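You operate a simulated robot arm through the tools that you are given. There is no shell and no other tool.

You are at the controls of a simulated robot arm. One attempt, no reset.

## Task
Make a badge from the yellow puck in the teal drawer.
Fine: print cup first, then the white puck in the magnet cup; leave both cups as they are then, and the other pucks; shut the drawer.
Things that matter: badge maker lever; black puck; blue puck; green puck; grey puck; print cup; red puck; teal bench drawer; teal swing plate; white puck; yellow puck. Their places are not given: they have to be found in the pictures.

Only the result counts: the job must be done as asked and must still hold three seconds after the hand-in. Knocking over, shifting, dropping, spilling or breaking anything else fails it.

## Robot
A 6-joint arm with a two-finger gripper, fixed in place. Base frame: the origin is at the foot of the arm, x ahead of it, y to its left, z up. Units: cm, rad, N and s.
Its first joint turns from -2.897 to 2.897 rad. Payload 2.45 kg.
Tool frame: the origin (TCP) lies between the finger pads and is the grasp point; the fingertips stand 2 cm ahead of it; z points along the fingers, y is the line along which they close. The gripper opens to 14 cm. The gripper's body begins 16.8 cm behind the TCP.
Orientation is that of the tool frame in the base frame, as [roll, pitch, yaw] about the fixed x, y, z axes, in that order (R = Rz(yaw) Ry(pitch) Rx(roll)). With the fingers straight down and closing along the base's y, the tool's x points along the base's -x, its y along +y and its z along -z.

## Interface
- The arm moves only by the tool play_rows. Its arguments are lists of equal length, an entry for each row: "fingers": the gripper command, from -1 (shut) to 1 (fully open), values between in proportion; "translation": the shift along the tool's x, y, z in cm, a list of three; "turn": the turn, a rotation vector about the tool's x, y, z in rad, a list of three. In form: {"fingers": [fingers, ...], "translation": [[tx, ty, tz], ...], "turn": [[ax, ay, az], ...]}. A call has 1 to 20 rows; each row is the pose to reach, as a shift and turn from the pose commanded when the call began, along the tool's axes at that moment. A row lasts 0.2 s, in which the tool goes at most 5 cm and 0.15 rad; a call with a longer step from one row to the next is refused whole, and so is a gripper value outside its range. A pose out of reach is approached as far as the arm can. The call stops where the force on the tool passes 40 N (or 10 N more than at its start, if that is more) or the arm is blocked; 0.2 s more then pass. Each finger travels about 4.5 cm/s and halts on what it meets, pressing with about 43 N; the grip force reading is that of the motor and also rises with nothing between the fingers. The clock runs only during rows and for 0.2 s after the last one: add rows that repeat a pose to give the fingers time. The reply holds the time, the measured pose of the TCP, the force on the tool along the base axes, the opening and the grip force, in the units named above and with some noise, with the torque about the TCP (base axes, N m) and any sound that the robot's microphone picked up, and new pictures: "pictures" is both (left out), scene, wrist or none.
- Cameras (640 x 400 px; columns grow to the right, rows downward): "scene" is fixed at [5, 65.08, 140.25]; the picture's right is [0.32, -0.95, 0.00], its down [-0.48, -0.16, -0.86] and it looks along [0.81, 0.28, -0.51] (base axes); focal length 214 px, centre (320, 200). "wrist" rides on the gripper at [7.8, 1.1, -20.9] in the tool frame; the picture's right is [-0.14, 0.99, 0.00], its down [-0.92, -0.13, -0.37] and it looks along [-0.36, -0.05, 0.93] (tool axes); focal length 280 px, centre (320, 200).
- point_at(camera, pixels): there is no depth. For up to 12 entries [column, row, z] of the newest picture of that camera ("zoom" is the newest enlarged one), the place [x, y] in the base frame at which the ray of that pixel passes the height z, good to about 0.3 cm. It takes no simulated time.
- inspect(camera, box): a new picture of the part [left, top, right, bottom] of that camera's present view, enlarged. It takes no simulated time.
- sign_off(): hands the job in; it is judged then, once.

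Leave the gripper open and the arm clear of the work at the hand-in unless told otherwise.

The tools are called after "Call:" as name(argument=value, ...) on one line, values as JSON. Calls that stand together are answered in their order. play_rows: Moves the arm, as the interface text tells. Its arguments: {"type":"object","properties":{"fingers":{"type":"array"},"translation":{"type":"array"},"turn":{"type":"array"},"pictures":{"type":"string","enum":["both","scene","wrist","none"]}},"required":["fingers","translation","turn"]} The other tools are called the same way: point_at (camera, pixels) gives the place at which the rays of pixels pass given heights; inspect (camera, box) takes an enlarged picture of a part of a camera's view; sign_off () hands the job in.

At the start:

```text
clock: 0.0
position: [27.91, 49.21, 132.89]
tcp_rot: [-3.141, 0.0, -3.14]
wrist_force: [0.0, 0.4, 0.5]
wrist_torque: [0.0, 0.03, -0.05]
finger_gap: 13.98
gripper_force: 0.1
```

scene: 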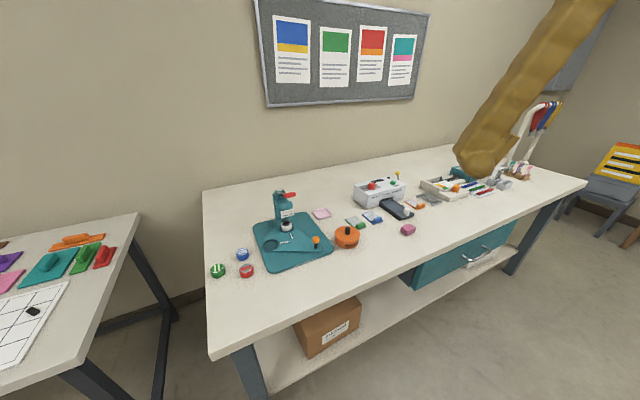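
wrist: 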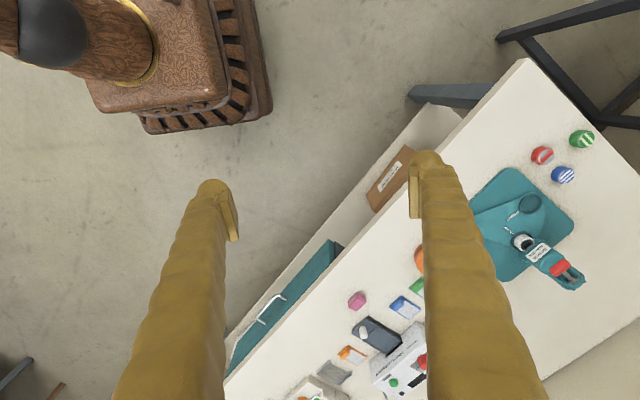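

I see a bench with a teal badge maker (about 285,235 in the scene picture), pucks near it, and a teal drawer under the bench top (about 465,255). I'll enlarge these regions first.

Call:
inspect(camera="scene", box=[200, 180, 360, 280])

Call:
inspect(camera="scene", box=[340, 150, 580, 300])

Call:
inspect(camera="wrist", box=[440, 100, 640, 300])

Call:
inspect(camera="wrist", box=[220, 220, 460, 400])

```text
4.00 times, centred on (280, 230) of scene
```

zoom: 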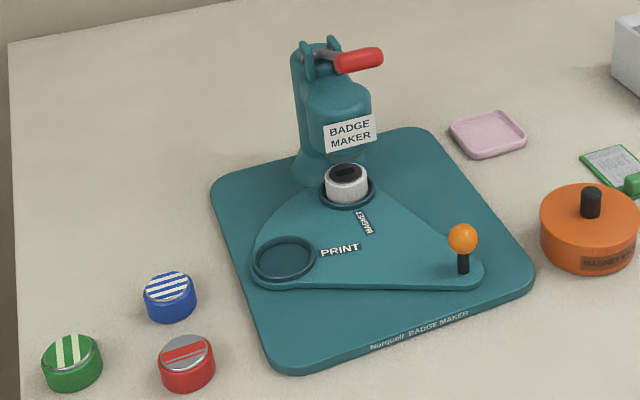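

```text
2.67 times, centred on (460, 225) of scene
```

zoom: 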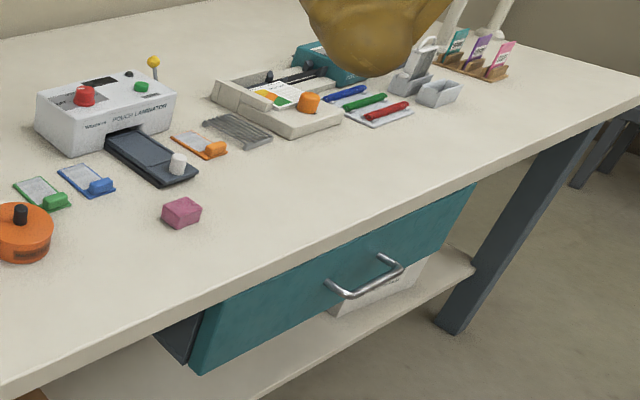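

```text
2.00 times, centred on (540, 200) of wrist
```

zoom: 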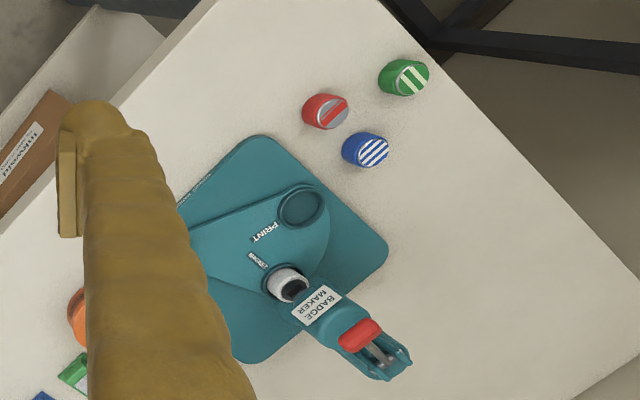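

```text
2.22 times, centred on (340, 310) of wrist
```

zoom: 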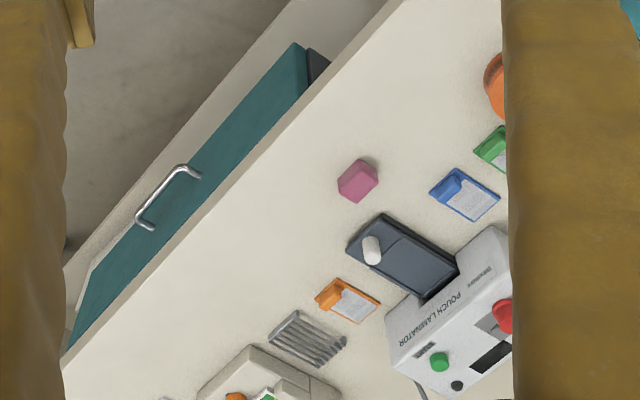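

I'll triangulate the bench height using the pink block, the red puck and the orange pot, seen in both cameras.

Call:
point_at(camera="scene", pixels=[[408, 230, 70], [408, 230, 80], [408, 230, 90], [246, 271, 70], [246, 271, 80], [246, 271, 90], [218, 270, 70], [218, 270, 80], [218, 270, 90], [242, 254, 70], [242, 254, 80], [242, 254, 90]])

Call:
point_at(camera="wrist", pixels=[[357, 301, 70], [357, 301, 80], [357, 301, 90], [542, 155, 70], [542, 155, 80], [542, 155, 90], [582, 139, 70], [582, 139, 80], [582, 139, 90], [563, 175, 70], [563, 175, 80], [563, 175, 90]])

```text
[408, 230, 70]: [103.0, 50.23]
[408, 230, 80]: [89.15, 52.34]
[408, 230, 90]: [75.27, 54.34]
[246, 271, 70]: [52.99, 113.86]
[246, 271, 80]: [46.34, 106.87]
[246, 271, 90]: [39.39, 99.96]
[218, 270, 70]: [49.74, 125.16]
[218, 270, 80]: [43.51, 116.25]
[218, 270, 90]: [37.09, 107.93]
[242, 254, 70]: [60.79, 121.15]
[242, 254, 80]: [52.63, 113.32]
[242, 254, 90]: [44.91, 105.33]
```

```text
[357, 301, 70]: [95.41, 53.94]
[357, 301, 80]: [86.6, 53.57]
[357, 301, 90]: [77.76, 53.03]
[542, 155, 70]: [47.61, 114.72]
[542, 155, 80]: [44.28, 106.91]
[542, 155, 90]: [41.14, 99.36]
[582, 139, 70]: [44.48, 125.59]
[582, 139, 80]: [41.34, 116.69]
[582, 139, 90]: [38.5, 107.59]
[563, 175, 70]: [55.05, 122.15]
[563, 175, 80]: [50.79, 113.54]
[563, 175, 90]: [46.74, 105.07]
```

Those rays cross at z ≈ 85, so the bench top is at about 84 cm. Next I'll locate the badge maker features and the drawer handle with both cameras.

Call:
point_at(camera="scene", pixels=[[271, 244.5, 85], [286.5, 226, 87], [286, 230, 85], [315.5, 240, 90], [316, 246, 86], [272, 271, 84], [333, 252, 84], [304, 212, 84], [252.5, 227, 84], [475, 258, 70], [475, 258, 75], [475, 258, 80]])

Call:
point_at(camera="wrist", pixels=[[530, 203, 85], [525, 241, 87], [527, 241, 85], [560, 267, 95], [560, 267, 100], [560, 267, 105], [511, 168, 84], [574, 221, 84], [270, 309, 70], [270, 309, 75], [270, 309, 80], [526, 60, 84]])

Call:
inspect(camera="scene", box=[245, 185, 325, 265])

Call:
inspect(camera="wrist", box=[480, 160, 600, 300])

```text
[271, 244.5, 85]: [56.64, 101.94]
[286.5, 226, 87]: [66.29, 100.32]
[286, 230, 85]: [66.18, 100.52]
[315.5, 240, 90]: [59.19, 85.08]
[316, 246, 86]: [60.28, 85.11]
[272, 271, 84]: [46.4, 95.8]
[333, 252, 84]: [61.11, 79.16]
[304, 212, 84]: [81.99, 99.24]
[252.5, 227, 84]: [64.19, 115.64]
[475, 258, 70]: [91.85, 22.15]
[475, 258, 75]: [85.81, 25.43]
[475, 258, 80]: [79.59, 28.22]
```

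```text
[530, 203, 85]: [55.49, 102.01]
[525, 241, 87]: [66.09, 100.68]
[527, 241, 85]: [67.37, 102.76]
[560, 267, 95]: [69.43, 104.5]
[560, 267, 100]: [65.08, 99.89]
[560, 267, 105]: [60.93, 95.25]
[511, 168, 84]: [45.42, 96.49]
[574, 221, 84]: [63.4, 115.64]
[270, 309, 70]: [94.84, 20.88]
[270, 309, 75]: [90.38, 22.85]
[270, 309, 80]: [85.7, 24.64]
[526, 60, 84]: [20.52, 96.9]
```

```text
5.00 times, centred on (285, 225) of scene
```

zoom: 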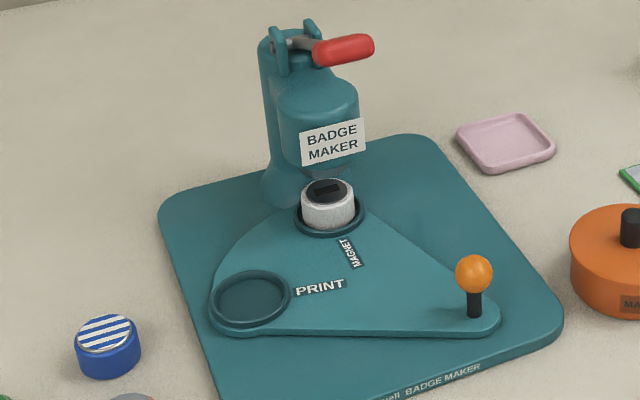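

```text
2.86 times, centred on (540, 230) of wrist
```

zoom: 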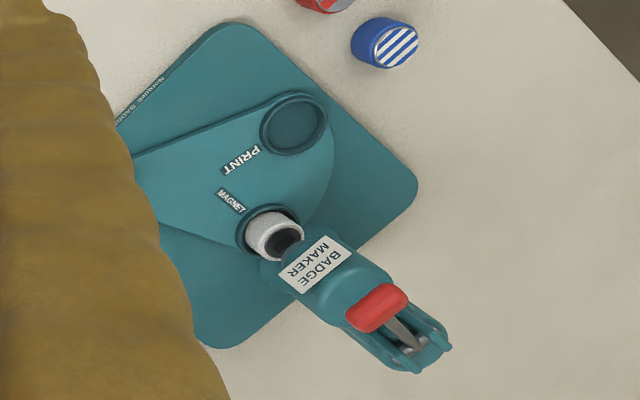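

The white puck (with a dark magnet disc on top) already sits in the magnet cup by the press head; the print cup at about (56,102) is empty. Next I'll measure the bench edge, the drawer face, the lever and the knob height.

Call:
point_at(camera="scene", pixels=[[290, 194.5, 95], [290, 194.5, 100], [290, 194.5, 105], [210, 352, 84], [400, 268, 84], [586, 183, 84], [204, 190, 84], [413, 289, 60], [413, 289, 55], [316, 239.5, 88], [316, 239.5, 90], [316, 239.5, 92]])

Call:
point_at(camera="wrist", pixels=[[400, 190, 84], [300, 298, 84], [224, 376, 84], [340, 242, 84], [330, 240, 78], [330, 240, 65], [244, 355, 60], [258, 322, 60], [280, 296, 60], [258, 322, 65], [280, 296, 65], [280, 296, 70]])

Call:
inspect(camera="scene", box=[400, 200, 540, 300])

Call:
inspect(camera="wrist", box=[220, 220, 360, 400])

```text
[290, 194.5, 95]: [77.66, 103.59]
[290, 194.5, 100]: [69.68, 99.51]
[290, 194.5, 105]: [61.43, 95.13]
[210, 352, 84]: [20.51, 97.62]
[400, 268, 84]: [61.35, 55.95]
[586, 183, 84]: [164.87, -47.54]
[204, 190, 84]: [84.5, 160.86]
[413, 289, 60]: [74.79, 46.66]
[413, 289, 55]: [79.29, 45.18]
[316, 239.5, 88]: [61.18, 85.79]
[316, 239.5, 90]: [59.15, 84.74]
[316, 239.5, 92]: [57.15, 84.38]
```

```text
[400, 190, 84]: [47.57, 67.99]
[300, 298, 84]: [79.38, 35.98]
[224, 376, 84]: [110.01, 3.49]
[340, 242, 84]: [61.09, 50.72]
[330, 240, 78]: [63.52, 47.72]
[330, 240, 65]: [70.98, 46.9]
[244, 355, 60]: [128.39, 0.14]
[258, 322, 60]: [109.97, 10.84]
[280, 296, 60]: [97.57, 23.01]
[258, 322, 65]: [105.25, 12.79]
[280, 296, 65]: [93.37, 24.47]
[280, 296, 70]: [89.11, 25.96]
```

```text
4.00 times, centred on (470, 250) of scene
```

zoom: 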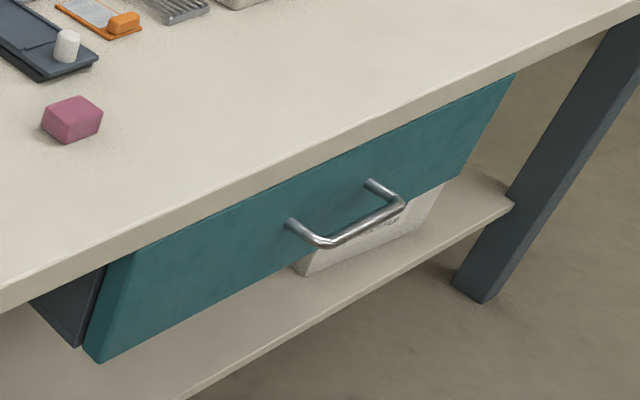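

```text
2.22 times, centred on (290, 310) of wrist
```

zoom: 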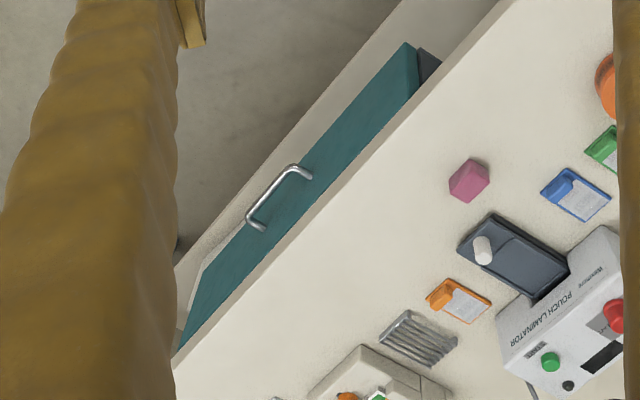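

I'll triangulate the drawer handle's two outer corners.

Call:
point_at(camera="scene", pixels=[[471.2, 260.7, 60], [471.2, 260.7, 65], [471.2, 260.7, 70], [471.2, 260.7, 75], [490.7, 250.7, 60], [490.7, 250.7, 65], [490.7, 250.7, 70], [490.7, 250.7, 75], [425, 290, 55], [425, 290, 60], [425, 290, 65], [425, 290, 50]])

Call:
point_at(camera="wrist", pixels=[[277.4, 294.2, 60], [277.4, 294.2, 65], [277.4, 294.2, 70], [277.4, 294.2, 75], [257.6, 316.8, 60], [257.6, 316.8, 65], [257.6, 316.8, 70], [257.6, 316.8, 75]])

```text
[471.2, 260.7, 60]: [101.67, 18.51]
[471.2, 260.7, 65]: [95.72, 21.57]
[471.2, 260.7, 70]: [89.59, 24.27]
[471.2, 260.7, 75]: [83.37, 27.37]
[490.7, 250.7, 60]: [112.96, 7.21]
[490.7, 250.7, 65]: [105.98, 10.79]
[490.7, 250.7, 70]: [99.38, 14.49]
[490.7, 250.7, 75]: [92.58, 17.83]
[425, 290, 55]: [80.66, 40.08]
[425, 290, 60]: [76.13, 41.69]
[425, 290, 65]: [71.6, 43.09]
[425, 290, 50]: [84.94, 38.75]
```

```text
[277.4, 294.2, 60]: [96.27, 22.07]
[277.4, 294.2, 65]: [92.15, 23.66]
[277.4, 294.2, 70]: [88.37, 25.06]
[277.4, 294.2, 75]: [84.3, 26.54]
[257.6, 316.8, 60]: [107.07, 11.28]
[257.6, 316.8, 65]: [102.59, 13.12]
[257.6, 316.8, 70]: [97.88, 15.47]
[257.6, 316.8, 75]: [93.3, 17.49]
```

The handle bar runs from about (86,26) to (95,17) at z≈73. The bench edge is along x+y≈116. The badge maker sits at about 110–120 cm radius. The lever grip is near (61,95,105). I'll move above and in front of the badge maker with the tool yawed toward it, for a close wrist view and to test the reach.

Call:
play_rows(fingers=[1, 1, 1, 1, 1, 1, 1, 1], translation=[[-2, 3.5, 0.6], [-4, 7, 1.2], [-6, 10.5, 1.8], [-8.5, 14, 2.4], [-10.5, 17.5, 3.0], [-12.5, 21, 3.6], [-15, 24.5, 4.2], [-17, 28, 5]], turn=[[0, 0, -0.1], [0, 0, -0.2], [0, 0, -0.3], [0, 0, -0.4], [0, 0, -0.5], [0, 0, -0.6], [0, 0, -0.7], [0, 0, -0.785]])

```text
clock: 1.8
position: [44.76, 77.35, 127.9]
tcp_rot: [3.141, 0.002, -2.351]
wrist_force: [-0.3, -0.3, 0.6]
wrist_torque: [0.08, -0.02, -0.01]
finger_gap: 14.0
gripper_force: 0.0
```

scene: 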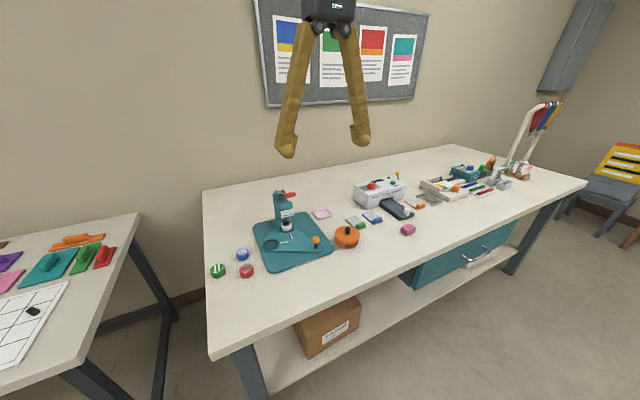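
wrist: 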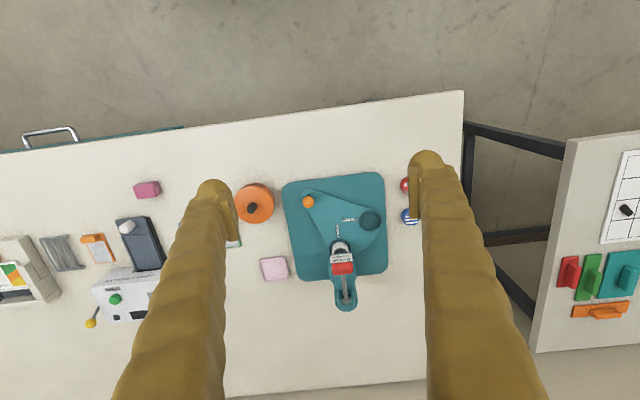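

The arm reached there. I'll enlarge the badge maker seen at (335,230) in the wrist picture to find the plate's pivot.

Call:
inspect(camera="wrist", box=[270, 160, 410, 320])

Call:
inspect(camera="wrist", box=[295, 170, 395, 250])

```text
2.50 times, centred on (340, 240) of wrist
```

zoom: 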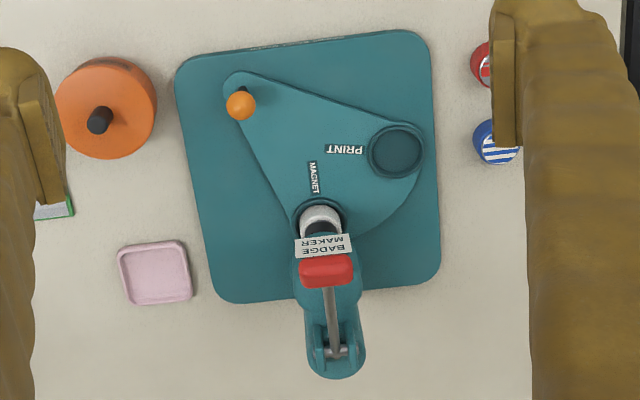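

```text
5.00 times, centred on (345, 210) of wrist
```

zoom: 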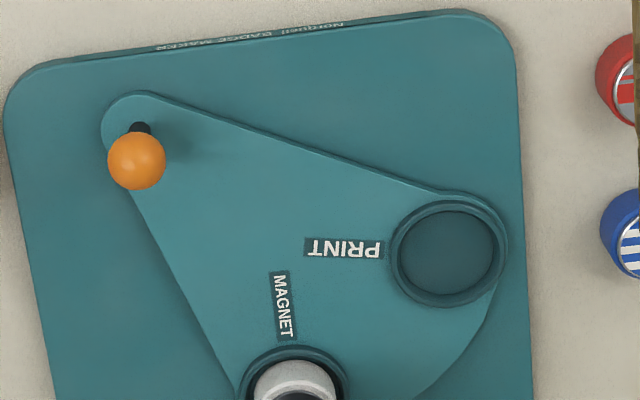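

The labels PRINT and MAGNET both point toward a common centre near wrist (336,219), which may be the pivot. I'll compute positions from this closer view.

Call:
point_at(camera="wrist", pixels=[[308.4, 202, 88], [308.4, 202, 90], [371, 221, 86], [371, 221, 88], [339.6, 248, 86], [336.4, 218.8, 86], [342.8, 268, 104], [342.8, 268, 106], [346.4, 300.8, 104], [346.4, 300.8, 106], [283, 188, 84.5], [380, 175, 84.5]])

Call:
point_at(camera="scene", pixels=[[278, 192, 104], [278, 192, 106], [277, 192, 108], [290, 194.5, 103], [290, 194.5, 104], [290, 194.5, 106], [315.5, 239.7, 89], [271, 244.5, 86], [286.5, 224, 90], [286.5, 224, 91]])

```text
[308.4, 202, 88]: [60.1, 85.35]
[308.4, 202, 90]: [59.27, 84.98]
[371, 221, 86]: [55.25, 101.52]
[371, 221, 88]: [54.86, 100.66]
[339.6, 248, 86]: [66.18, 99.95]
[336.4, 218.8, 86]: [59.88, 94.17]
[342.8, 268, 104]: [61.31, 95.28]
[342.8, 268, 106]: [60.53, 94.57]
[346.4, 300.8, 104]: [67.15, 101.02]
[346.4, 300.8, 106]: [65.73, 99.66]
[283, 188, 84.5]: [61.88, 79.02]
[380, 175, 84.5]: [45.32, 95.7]
```

```text
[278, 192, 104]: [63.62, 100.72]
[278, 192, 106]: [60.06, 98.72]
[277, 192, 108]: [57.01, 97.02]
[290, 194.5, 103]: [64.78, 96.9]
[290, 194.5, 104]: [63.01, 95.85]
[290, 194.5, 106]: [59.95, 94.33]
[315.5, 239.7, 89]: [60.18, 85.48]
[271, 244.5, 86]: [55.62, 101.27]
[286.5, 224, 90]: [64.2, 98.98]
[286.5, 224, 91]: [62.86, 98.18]
```

Knob ≈ (59.5,85.1,89.5), lever grip ≈ (60.7,94.8,105.5), print cup ≈ (55.4,101.4). I'll start with the drawer: move back and right to in front of the handle, staying high, and tilt the fingers forward about 40°.

Call:
play_rows(fingers=[1, 1, 1, 1, 1, 1, 1, 1, 1, 1, 1, 1, 1, 1, 1, 1, 1, 1], translation=[[1.35, -3.99, 1.3], [2.7, -7.98, 2.6], [4.05, -11.97, 3.9], [5.4, -15.96, 5.2], [6.75, -19.95, 6.5], [8.1, -23.93, 7.8], [9.45, -27.92, 9.1], [10.8, -31.91, 10.4], [12.15, -35.9, 11.7], [13.5, -39.89, 13.0], [14.85, -43.88, 14.3], [16.2, -47.87, 15.6], [17.55, -51.86, 16.9], [18.9, -55.84, 18.2], [20.25, -59.83, 19.5], [21.6, -63.82, 20.8], [22.95, -67.81, 22.1], [24.3, -71.8, 23.4]], turn=[[0, -0.04, 0], [0, -0.08, 0], [0, -0.12, 0], [0, -0.16, 0], [0, -0.2, 0], [0, -0.24, 0], [0, -0.28, 0], [0, -0.32, 0], [0, -0.36, 0], [0, -0.4, 0], [0, -0.44, 0], [0, -0.48, 0], [0, -0.52, 0], [0, -0.56, 0], [0, -0.6, 0], [0, -0.64, 0], [0, -0.68, 0], [0, -0.7, 0]])

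```text
clock: 5.6
position: [78.45, 9.23, 104.53]
tcp_rot: [-3.141, 0.702, -2.354]
wrist_force: [0.3, -0.4, -0.2]
wrist_torque: [0.02, 0.04, 0.02]
finger_gap: 14.0
gripper_force: 0.0
```

scene: 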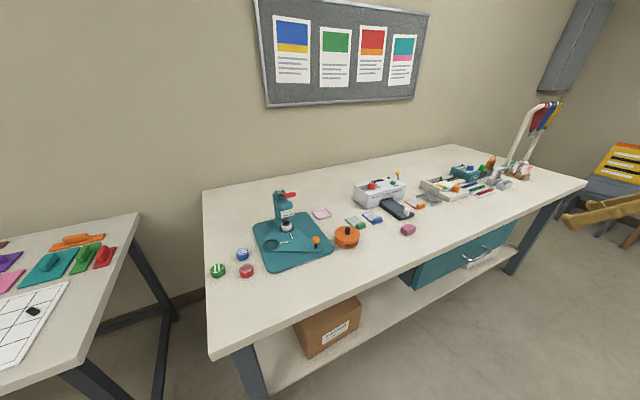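
wrist: 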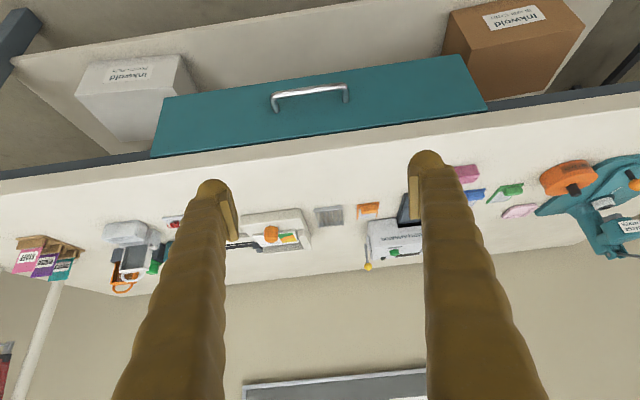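

I can see the handle at (311,92) in the wrist picture with the drawer face around it. I'll refine the bar's position.

Call:
inspect(camera="wrist", box=[240, 50, 400, 150])

Call:
point_at(camera="wrist", pixels=[[274, 94, 70], [274, 94, 73], [274, 94, 76], [347, 86, 70], [347, 86, 73], [347, 86, 76], [280, 112, 73], [347, 102, 73]])

Call:
inspect(camera="scene", box=[440, 230, 520, 280])

```text
4.00 times, centred on (320, 100) of wrist
```

zoom: 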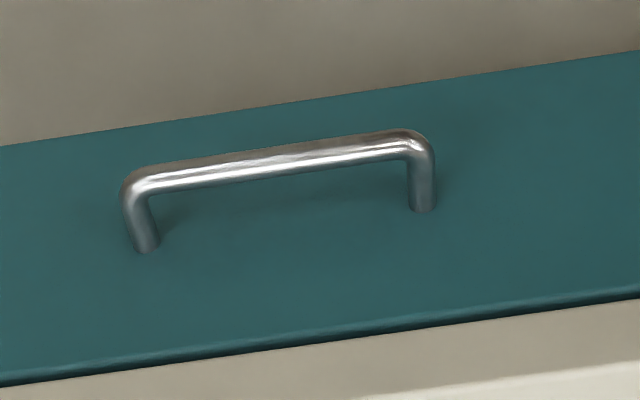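

```text
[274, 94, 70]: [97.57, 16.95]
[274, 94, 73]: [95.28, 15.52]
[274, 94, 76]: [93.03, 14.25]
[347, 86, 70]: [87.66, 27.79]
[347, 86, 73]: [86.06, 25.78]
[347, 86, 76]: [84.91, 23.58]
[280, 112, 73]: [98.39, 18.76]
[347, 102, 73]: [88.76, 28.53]
```

```text
8.00 times, centred on (480, 255) of scene
```

zoom: 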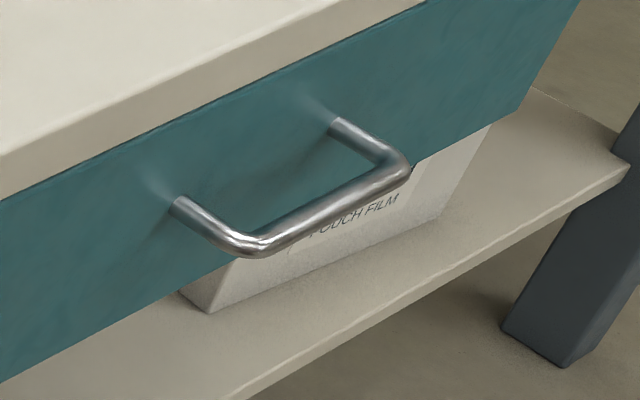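

Call:
point_at(camera="scene", pixels=[[480.6, 256.9, 68], [480.6, 256.9, 70], [480.6, 256.9, 72], [480.6, 256.9, 74], [480.6, 256.9, 76]])

Call:
point_at(camera="wrist", pixels=[[307.5, 91.25, 68], [307.5, 91.25, 70], [307.5, 91.25, 72], [307.5, 91.25, 74], [307.5, 91.25, 76], [280, 112, 74], [350, 102, 74], [284, 132, 78], [350, 130, 78], [300, 80, 66], [300, 80, 64], [300, 80, 62]])

```text
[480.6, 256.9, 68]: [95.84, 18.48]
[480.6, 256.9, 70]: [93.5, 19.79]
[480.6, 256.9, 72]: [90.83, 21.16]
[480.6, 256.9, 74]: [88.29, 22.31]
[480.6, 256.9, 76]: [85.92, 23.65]
```

```text
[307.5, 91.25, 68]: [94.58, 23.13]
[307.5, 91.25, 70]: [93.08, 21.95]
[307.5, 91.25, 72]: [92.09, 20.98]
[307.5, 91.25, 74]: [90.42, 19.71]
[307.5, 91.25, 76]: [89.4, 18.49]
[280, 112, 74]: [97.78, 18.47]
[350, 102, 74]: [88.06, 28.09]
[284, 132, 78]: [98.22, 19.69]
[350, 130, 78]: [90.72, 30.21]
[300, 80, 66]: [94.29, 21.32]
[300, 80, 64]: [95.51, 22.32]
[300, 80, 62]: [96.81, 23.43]
```

The bar is at about u=78.5 (along the outward normal), z≈73.3, standing 3.5 cm off the drawer face. I'll roll the tool 90° about its own axis so the fingers close across the bar, and narrow the opening to about 5 cm.

Call:
play_rows(fingers=[0.8, 0.5, 0.2, -0.1, -0.286, -0.286, -0.286, -0.286, -0.286, -0.286, -0.286, -0.286], translation=[[0, 0, 0], [0, 0, 0], [0, 0, 0], [0, 0, 0], [0, 0, 0], [0, 0, 0], [0, 0, 0], [0, 0, 0], [0, 0, 0], [0, 0, 0], [0, 0, 0], [0, 0, 0]], turn=[[0, 0, 0.14], [0, 0, 0.28], [0, 0, 0.42], [0, 0, 0.56], [0, 0, 0.7], [0, 0, 0.84], [0, 0, 0.98], [0, 0, 1.12], [0, 0, 1.26], [0, 0, 1.4], [0, 0, 1.5], [0, 0, 1.571]])

```text
clock: 8.2
position: [78.49, 9.41, 104.39]
tcp_rot: [2.441, -0.001, 2.355]
wrist_force: [0.8, 0.4, 0.2]
wrist_torque: [0.0, -0.01, -0.01]
finger_gap: 5.01
gripper_force: 0.1
```

scene: 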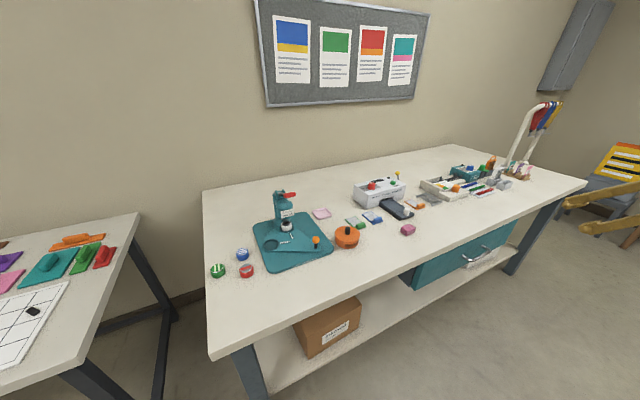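
wrist: 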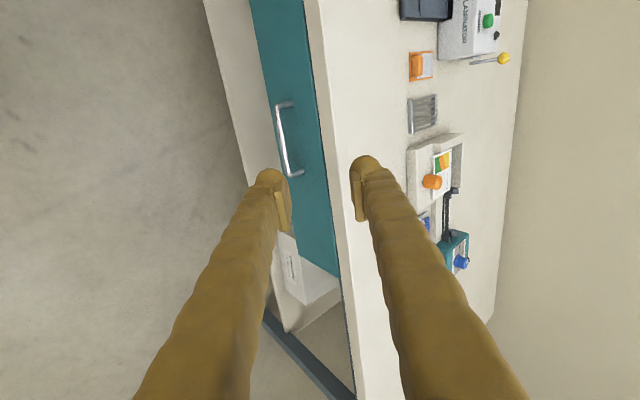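

The roll matches. I'll descend in front of the handle and tilt further, to about 69° from vertical.

Call:
play_rows(fingers=[-0.286, -0.286, -0.286, -0.286, -0.286, -0.286, -0.286], translation=[[0, -2, 3.5], [0, -4, 7], [0, -6, 10.5], [0, -8, 14], [0, -10, 17.5], [0, -12.4, 20.9], [0, -12.4, 20.9]], turn=[[-0.08, 0, 0], [-0.16, 0, 0], [-0.25, 0, 0], [-0.33, 0, 0], [-0.42, 0, 0], [-0.5, 0, 0], [-0.5, 0, 0]])

```text
clock: 9.8
position: [81.28, 12.25, 80.52]
tcp_rot: [1.941, 0.0, 2.356]
wrist_force: [-0.3, 0.7, -0.3]
wrist_torque: [-0.02, 0.03, 0.0]
finger_gap: 5.02
gripper_force: 0.1
```

scene: 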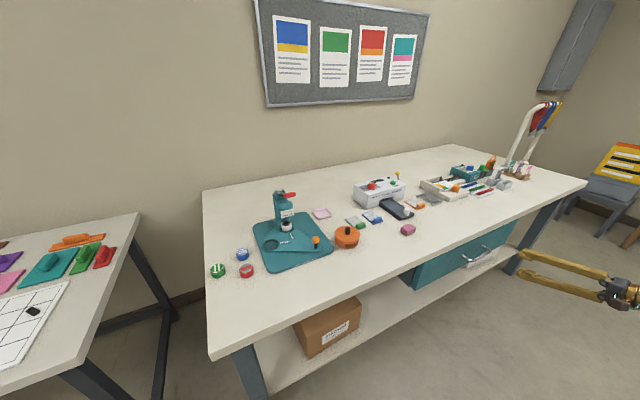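
wrist: 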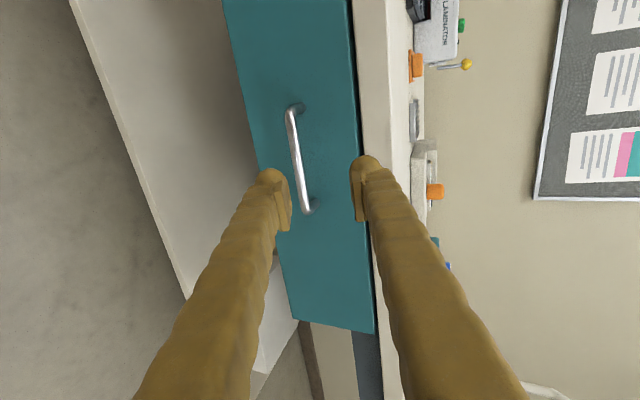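

The bar now lies between the fingertips in the wrist view, centre (299,157). I'll recheck its position from here.

Call:
point_at(camera="wrist", pixels=[[298, 157, 71], [298, 157, 72], [298, 157, 73], [298, 157, 74], [298, 157, 75], [290, 112, 73], [306, 209, 73], [355, 100, 80], [370, 260, 80]])

```text
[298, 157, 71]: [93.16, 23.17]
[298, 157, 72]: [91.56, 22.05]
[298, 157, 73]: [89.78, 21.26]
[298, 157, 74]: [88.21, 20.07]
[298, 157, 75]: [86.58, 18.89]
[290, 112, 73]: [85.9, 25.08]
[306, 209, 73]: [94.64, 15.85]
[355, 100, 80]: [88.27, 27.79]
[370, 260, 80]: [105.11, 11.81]
```

Consistent: the bar is at u≈78.5, z≈73. I'll align across the fingers, then advance along the finger axis until the bar lies between the pads.

Call:
play_rows(fingers=[-0.286, -0.286, -0.286, -0.286, -0.286, -0.286, -0.286, -0.286], translation=[[0.1, -1.2, 2], [0.3, -2.4, 4], [0.3, -2.46, 6], [0.3, -2.46, 8], [0.3, -2.46, 10], [0.3, -2.46, 12], [0.3, -2.46, 13.3], [0.3, -2.46, 13.3]], turn=[[0, 0, 0], [0, 0, 0], [0, 0, 0], [0, 0, 0], [0, 0, 0], [0, 0, 0], [0, 0, 0], [0, 0, 0]])

```text
clock: 11.6
position: [89.29, 20.63, 73.35]
tcp_rot: [1.94, 0.001, 2.357]
wrist_force: [-0.5, 0.3, -0.1]
wrist_torque: [-0.02, -0.01, -0.01]
finger_gap: 4.98
gripper_force: 0.0
```

scene: 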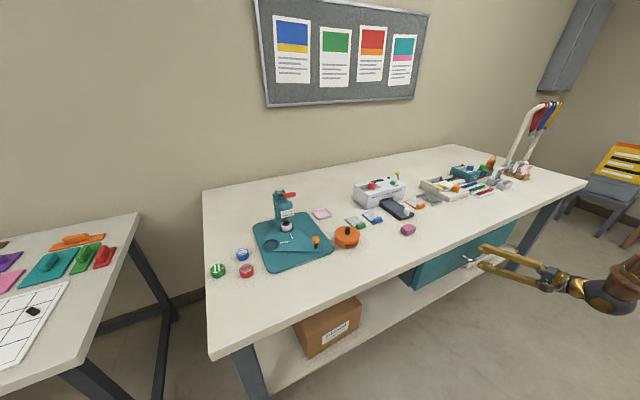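
wrist: 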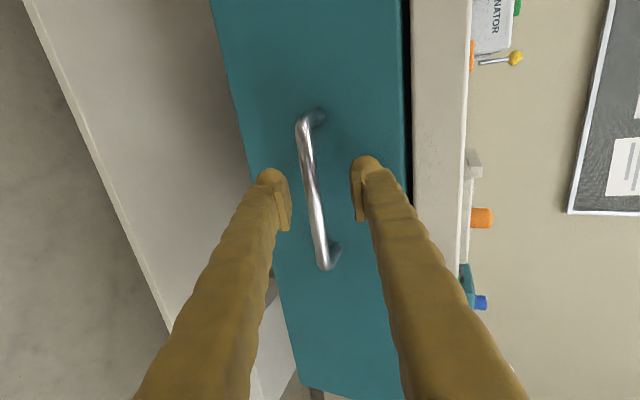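

The bar is between the pads, with no contact force. I'll close the gripper.

Call:
play_rows(fingers=[-0.5, -0.7, -0.85, -1, -1, -1], translation=[[0, 0, 0], [0, 0, 0], [0, 0, 0], [0, 0, 0], [0, 0, 0], [0, 0, 0]], turn=[[0, 0, 0], [0, 0, 0], [0, 0, 0], [0, 0, 0], [0, 0, 0], [0, 0, 0]])

```text
clock: 12.8
position: [89.02, 20.44, 72.93]
tcp_rot: [1.951, -0.004, 2.354]
wrist_force: [-22.4, -22.8, -11.2]
wrist_torque: [-0.42, 0.19, 0.36]
finger_gap: 0.59
gripper_force: 28.5
stopped in row 5: the force on the tool passed its limit at 44 N (the readings are from after the stop); the commanded pose is now the measured one
```

scene: 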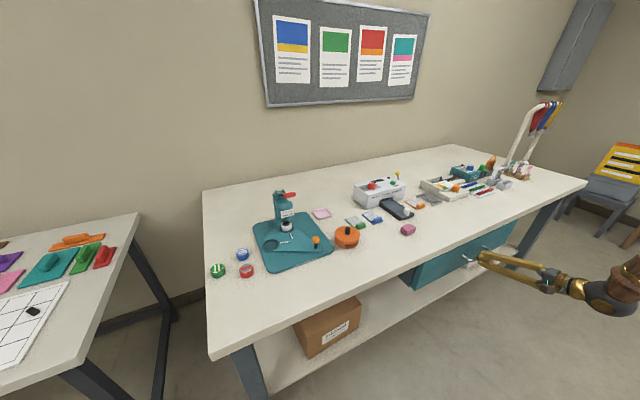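
wrist: 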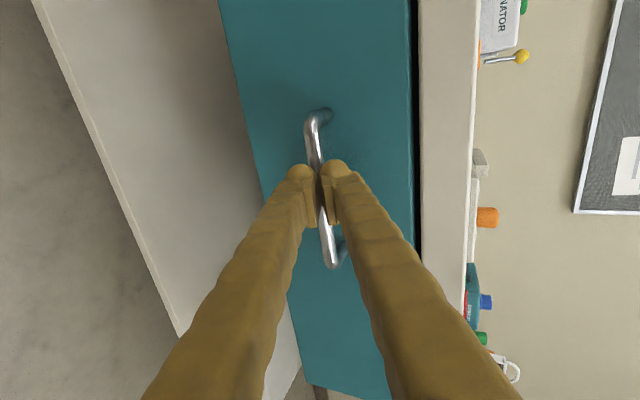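

The gripper closed with a 0.59 cm gap and a backward force; I need to check whether the bar is actually held. Enlarging the fingertips at (320,190).

Call:
inspect(camera="wrist", box=[270, 90, 380, 280])

Call:
inspect(camera="scene", box=[440, 230, 520, 280])

```text
2.11 times, centred on (325, 185) of wrist
```

zoom: 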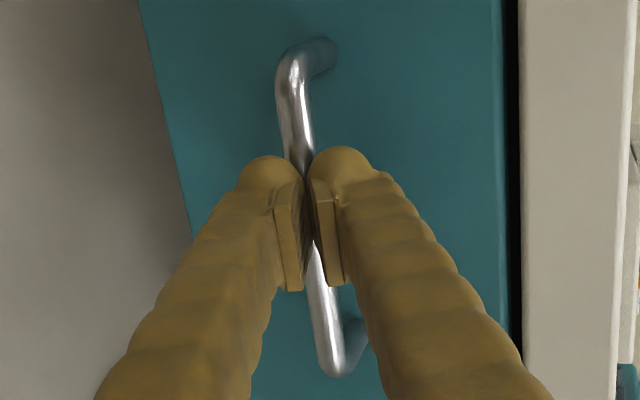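

```text
8.00 times, centred on (480, 255) of scene
```

zoom: 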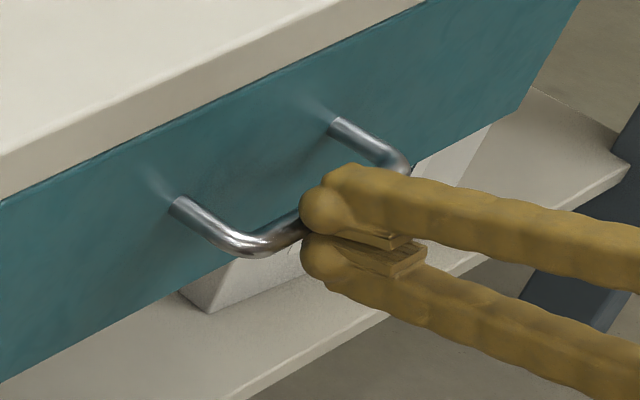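

The bar is caught only by the rounded tips, ahead of the pads. I'll open to about 4 cm, advance 1.2 cm along the fingers, and close again.

Call:
play_rows(fingers=[-0.7, -0.45, -0.4, -0.4, -0.4, -0.4, -0.6, -0.75, -0.85, -0.85], translation=[[0, 0, 0], [0, 0, 0], [0, 0, 0], [0, -0.15, 0.5], [0, -0.15, 1.0], [0, -0.15, 1.3], [0, -0.15, 1.3], [0, -0.15, 1.3], [0, -0.15, 1.3], [0, -0.15, 1.3]], turn=[[0, 0, 0], [0, 0, 0], [0, 0, 0], [0, 0, 0], [0, 0, 0], [0, 0, 0], [0, 0, 0], [0, 0, 0], [0, 0, 0], [0, 0, 0]])

```text
clock: 15.0
position: [89.94, 21.34, 72.38]
tcp_rot: [1.948, -0.003, 2.354]
wrist_force: [-0.8, -0.7, -7.5]
wrist_torque: [-0.08, -0.02, 0.0]
finger_gap: 1.5
gripper_force: 3.4
```

scene: 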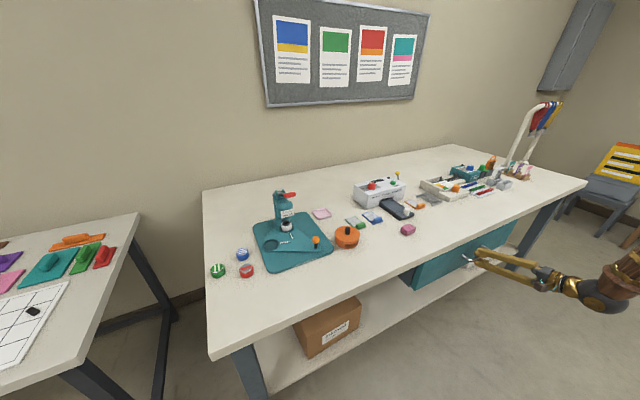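
wrist: 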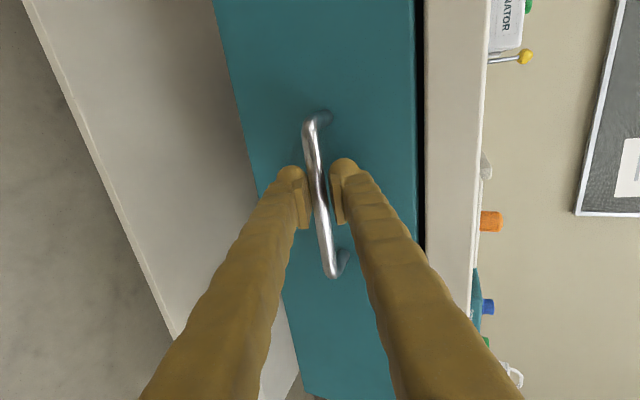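

The bar is now at the pads (gap 1.5 cm with light contact on the lower finger). I'll shift 0.3 cm down and close firmly.

Call:
play_rows(fingers=[-0.78, -0.85, -0.9, -1, -1], translation=[[0, -0.3, 0], [0, -0.3, 0], [0, -0.3, 0], [0, -0.3, 0], [0, -0.3, 0]], turn=[[0, 0, 0], [0, 0, 0], [0, 0, 0], [0, 0, 0], [0, 0, 0]])

```text
clock: 16.2
position: [89.92, 21.26, 72.35]
tcp_rot: [1.944, -0.001, 2.358]
wrist_force: [-1.4, 3.3, 30.4]
wrist_torque: [-0.39, -0.76, 0.32]
finger_gap: 1.27
gripper_force: 39.1
```

scene: 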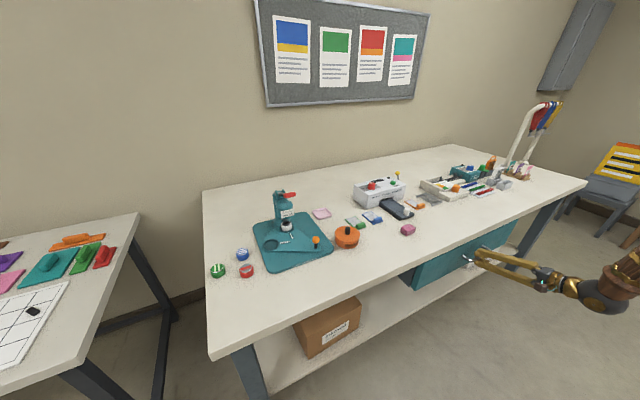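
wrist: 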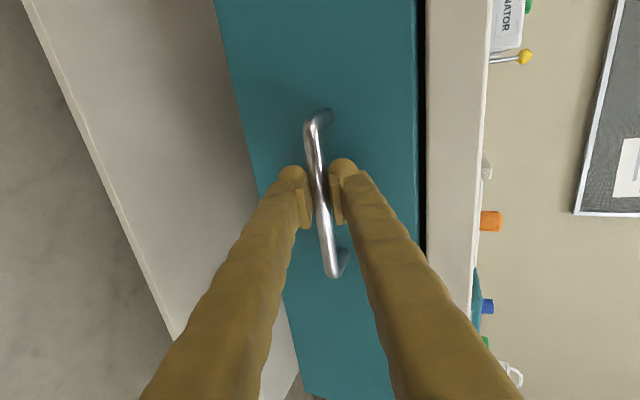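

The bar is held firmly (gap 1.27 cm, 39 N). I'll relieve the vertical offset and pull straight out along the drawer's normal.

Call:
play_rows(fingers=[-1, -1, -1, -1, -1, -1, -1, -1, -1, -1, -1, -1], translation=[[0, 0.25, 0], [0, 0.25, 0], [0, -0.1, -0.9], [0, -0.48, -1.86], [0, -0.84, -2.79], [0, -1.2, -3.72], [0, -1.56, -4.66], [0, -1.94, -5.6], [0, -2.3, -6.52], [0, -2.66, -7.45], [0, -3.03, -8.4], [0, -3.4, -9.3]], turn=[[0, 0, 0], [0, 0, 0], [0, 0, 0], [0, 0, 0], [0, 0, 0], [0, 0, 0], [0, 0, 0], [0, 0, 0], [0, 0, 0], [0, 0, 0], [0, 0, 0], [0, 0, 0]])

```text
clock: 18.8
position: [82.81, 14.25, 72.31]
tcp_rot: [1.948, -0.004, 2.358]
wrist_force: [-0.1, 0.5, -28.0]
wrist_torque: [-0.74, -0.49, 0.26]
finger_gap: 1.27
gripper_force: 39.7
```

scene: 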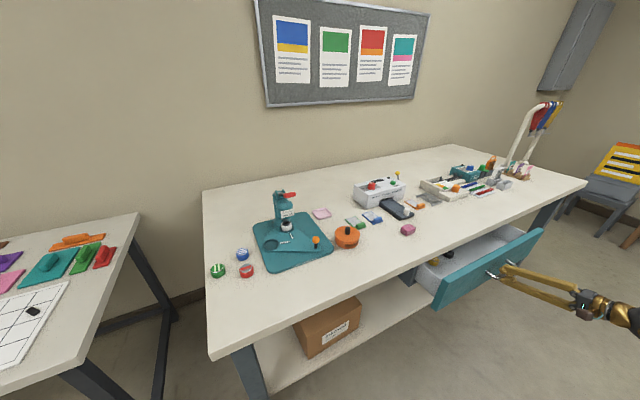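
wrist: 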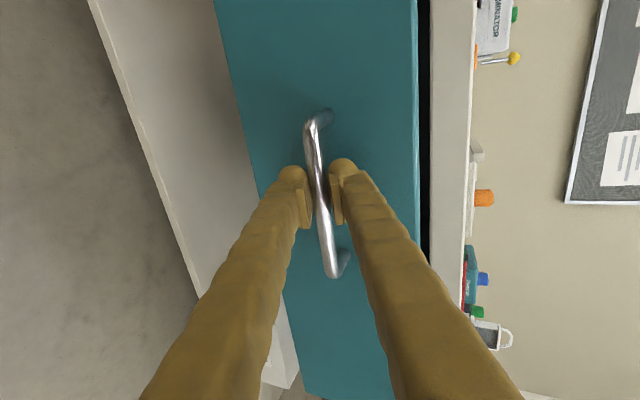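

The drawer slides open (10 cm so far), and I see the yellow puck inside at (435,262) in the scene picture. I'll correct the vertical bias and keep pulling.

Call:
play_rows(fingers=[-1, -1, -1, -1, -1, -1, -1, -1, -1, -1, -1, -1], translation=[[0, -0.22, 0], [0, -0.22, 0], [0, -0.58, -0.93], [0, -0.95, -1.86], [0, -1.31, -2.79], [0, -1.67, -3.72], [0, -2.03, -4.66], [0, -2.4, -5.6], [0, -2.77, -6.52], [0, -3.13, -7.45], [0, -3.5, -8.4], [0, -3.87, -9.3]], turn=[[0, 0, 0], [0, 0, 0], [0, 0, 0], [0, 0, 0], [0, 0, 0], [0, 0, 0], [0, 0, 0], [0, 0, 0], [0, 0, 0], [0, 0, 0], [0, 0, 0], [0, 0, 0]])

```text
clock: 21.4
position: [75.68, 7.14, 72.4]
tcp_rot: [1.946, -0.005, 2.356]
wrist_force: [-11.4, 10.5, 29.2]
wrist_torque: [-0.37, -0.82, 0.32]
finger_gap: 1.26
gripper_force: 39.4
```

scene: 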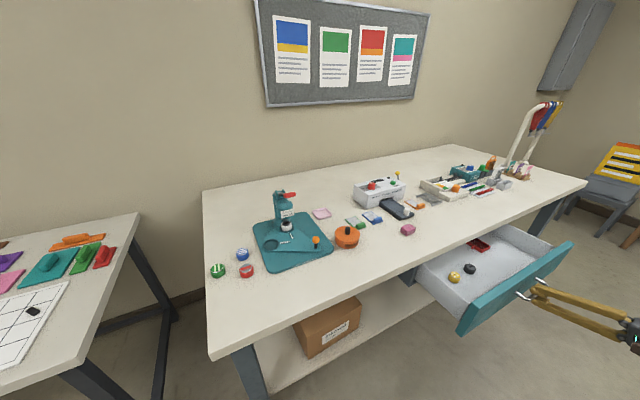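
wrist: 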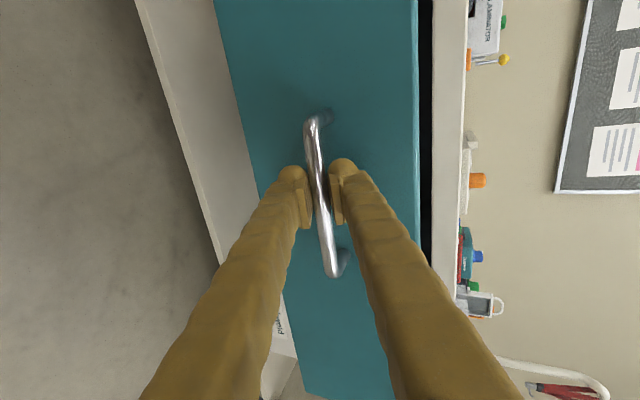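

Pulled 20 cm. The yellow puck is at (454,277), a black one at (470,268), and something red at (480,244). I'll look closer.

Call:
inspect(camera="scene", box=[410, 215, 570, 325])

Call:
point_at(camera="scene", pixels=[[454, 277, 66], [454, 277, 68], [454, 277, 70], [470, 268.5, 66], [470, 268.5, 68], [470, 268.5, 70], [480, 244, 68], [500, 280, 78], [420, 290, 66], [440, 278, 66]])

```text
3.64 times, centred on (490, 270) of scene
```

zoom: 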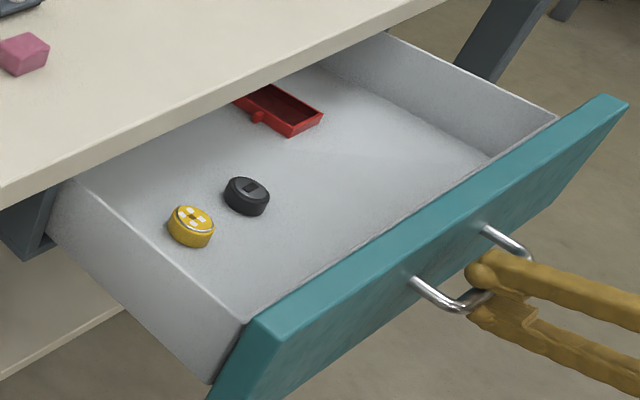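

```text
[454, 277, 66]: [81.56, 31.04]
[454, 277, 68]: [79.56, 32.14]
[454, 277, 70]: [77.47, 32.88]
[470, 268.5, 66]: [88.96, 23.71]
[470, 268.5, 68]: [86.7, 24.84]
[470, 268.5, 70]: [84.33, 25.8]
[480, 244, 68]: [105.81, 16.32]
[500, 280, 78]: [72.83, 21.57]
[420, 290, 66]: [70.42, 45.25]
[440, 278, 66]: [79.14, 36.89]
```

Yellow puck ≈ (79.5,32) inside the drawer, next to the left wall and just in front of the bench edge. I'll pull the drawer about 5 cm further (relieving the vertical bias) so there's more room above the puck.

Call:
play_rows(fingers=[-1, -1, -1, -1, -1, -1, -1, -1, -1], translation=[[0, 0.2, 0], [0, 0.2, 0], [0, -0.08, -0.7], [0, -0.35, -1.4], [0, -0.62, -2.1], [0, -0.9, -2.8], [0, -1.17, -3.5], [0, -1.44, -4.2], [0, -1.7, -4.9]], turn=[[0, 0, 0], [0, 0, 0], [0, 0, 0], [0, 0, 0], [0, 0, 0], [0, 0, 0], [0, 0, 0], [0, 0, 0], [0, 0, 0]])

```text
clock: 23.2
position: [72.63, 4.0, 72.38]
tcp_rot: [1.951, -0.006, 2.354]
wrist_force: [2.3, -0.9, -9.9]
wrist_torque: [-0.63, -0.58, 0.16]
finger_gap: 1.29
gripper_force: 38.9
stopped in row 9: the force on the tool passed its limit at 45 N (the readings are from after the stop); the commanded pose is now the measured one
```

scene: 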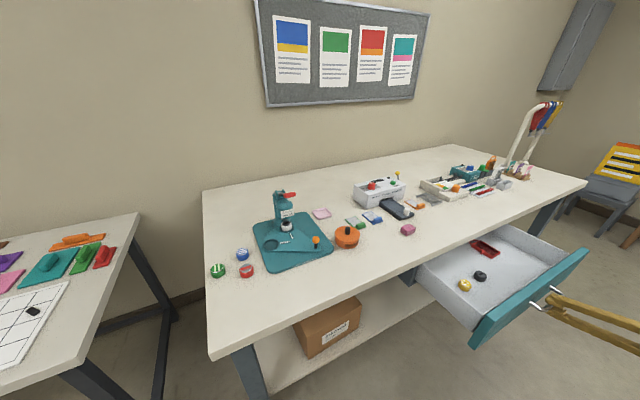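
wrist: 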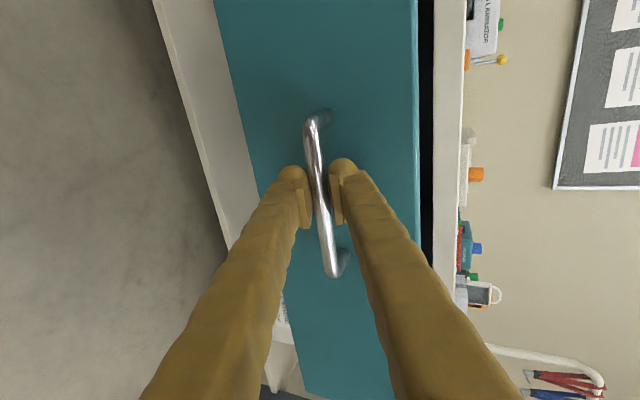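

The drawer reached its end stop (24 cm out). I'll release the bar, back straight off, and lift.

Call:
play_rows(fingers=[-0.7, -0.4, -0.3, -0.3, -0.3, -0.3, -0.3, -0.3, -0.3, -0.3, -0.3, -0.3, -0.3, -0.3], translation=[[0, 0, 0], [0, 0, 0], [0, 0, 0], [0, 0, -1.5], [0, 0, -4], [0, 0, -7], [0, 0, -9], [0, 3.7, -10.5], [0, 7.4, -12], [0, 11.2, -13.5], [0, 15, -15], [0, 18.6, -16.4], [0, 22.4, -17.9], [0, 26, -19.3]], turn=[[0, 0, 0], [0, 0, 0], [0, 0, 0], [0, 0, 0], [0, 0, 0], [0, 0, 0], [0, 0, 0], [0, 0, 0], [0, 0, 0], [0, 0, 0], [0, 0, 0], [0, 0, 0], [0, 0, 0], [0, 0, 0]])

```text
clock: 26.2
position: [66.96, -1.85, 103.62]
tcp_rot: [1.951, -0.005, 2.356]
wrist_force: [-0.7, -0.8, 1.0]
wrist_torque: [0.02, 0.01, 0.0]
finger_gap: 4.9
gripper_force: 0.1
```

scene: 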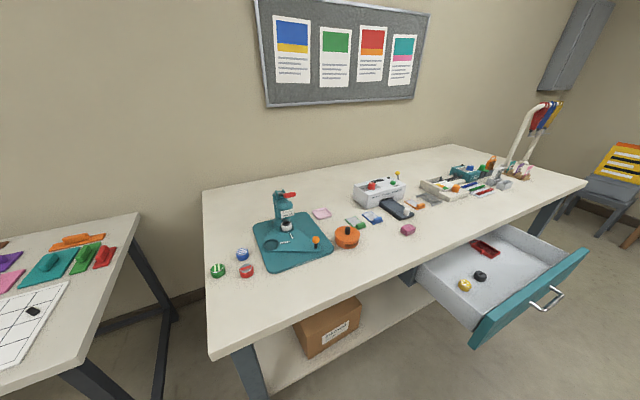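
wrist: 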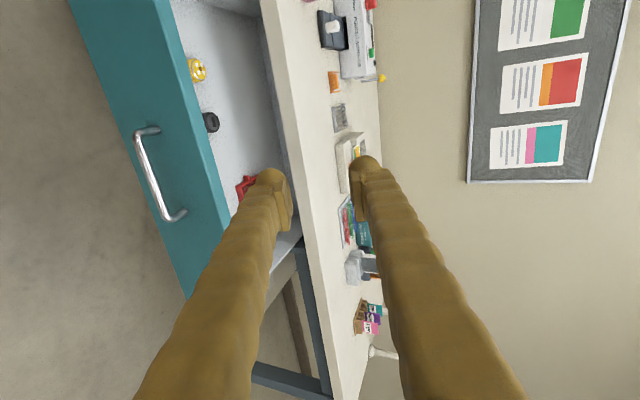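

Released and clear. I'll measure the yellow puck from both cameras.

Call:
inspect(camera="scene", box=[420, 240, 540, 330])

Call:
point_at(camera="scene", pixels=[[465, 285, 66], [465, 285, 68], [465, 285, 70], [480, 276.5, 66], [480, 276.5, 68], [480, 276.5, 70], [475, 325, 76], [475, 325, 78], [430, 286, 68], [418, 268, 70]])

Call:
inspect(camera="wrist", box=[120, 0, 300, 240])

Call:
point_at(camera="wrist", pixels=[[196, 69, 66], [196, 69, 68], [196, 69, 70], [211, 122, 66], [211, 122, 68], [211, 122, 70]])

```text
4.44 times, centred on (480, 285) of scene
```

zoom: 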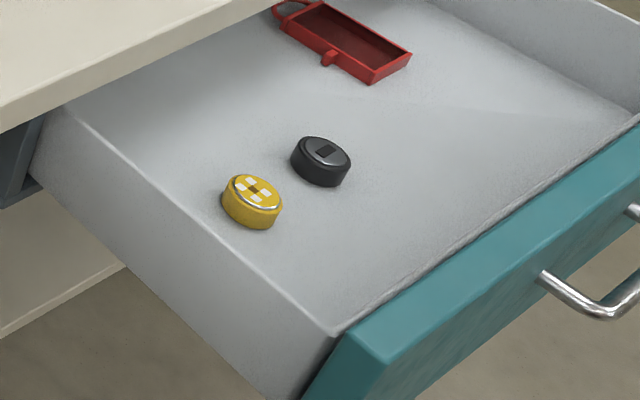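

```text
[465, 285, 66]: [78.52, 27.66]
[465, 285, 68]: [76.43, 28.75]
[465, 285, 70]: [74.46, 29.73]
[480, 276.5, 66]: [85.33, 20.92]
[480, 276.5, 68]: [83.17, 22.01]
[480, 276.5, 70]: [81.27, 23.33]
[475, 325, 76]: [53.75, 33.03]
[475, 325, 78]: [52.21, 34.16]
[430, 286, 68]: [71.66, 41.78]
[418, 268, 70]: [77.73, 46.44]
```

```text
1.67 times, centred on (210, 120) of wrist
```

zoom: 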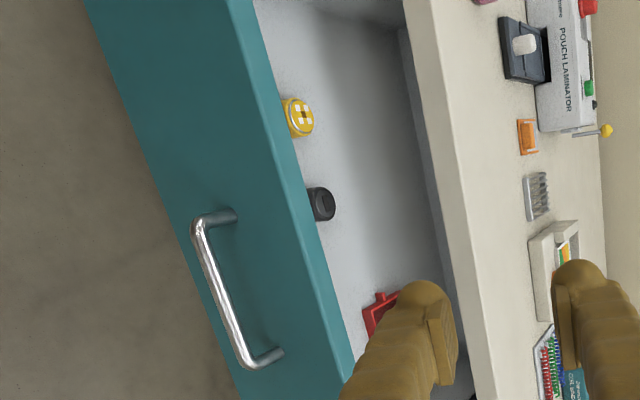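

```text
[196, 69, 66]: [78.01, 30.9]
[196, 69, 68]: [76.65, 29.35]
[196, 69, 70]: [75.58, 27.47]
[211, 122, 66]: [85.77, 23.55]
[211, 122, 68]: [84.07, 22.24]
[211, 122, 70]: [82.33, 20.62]
```

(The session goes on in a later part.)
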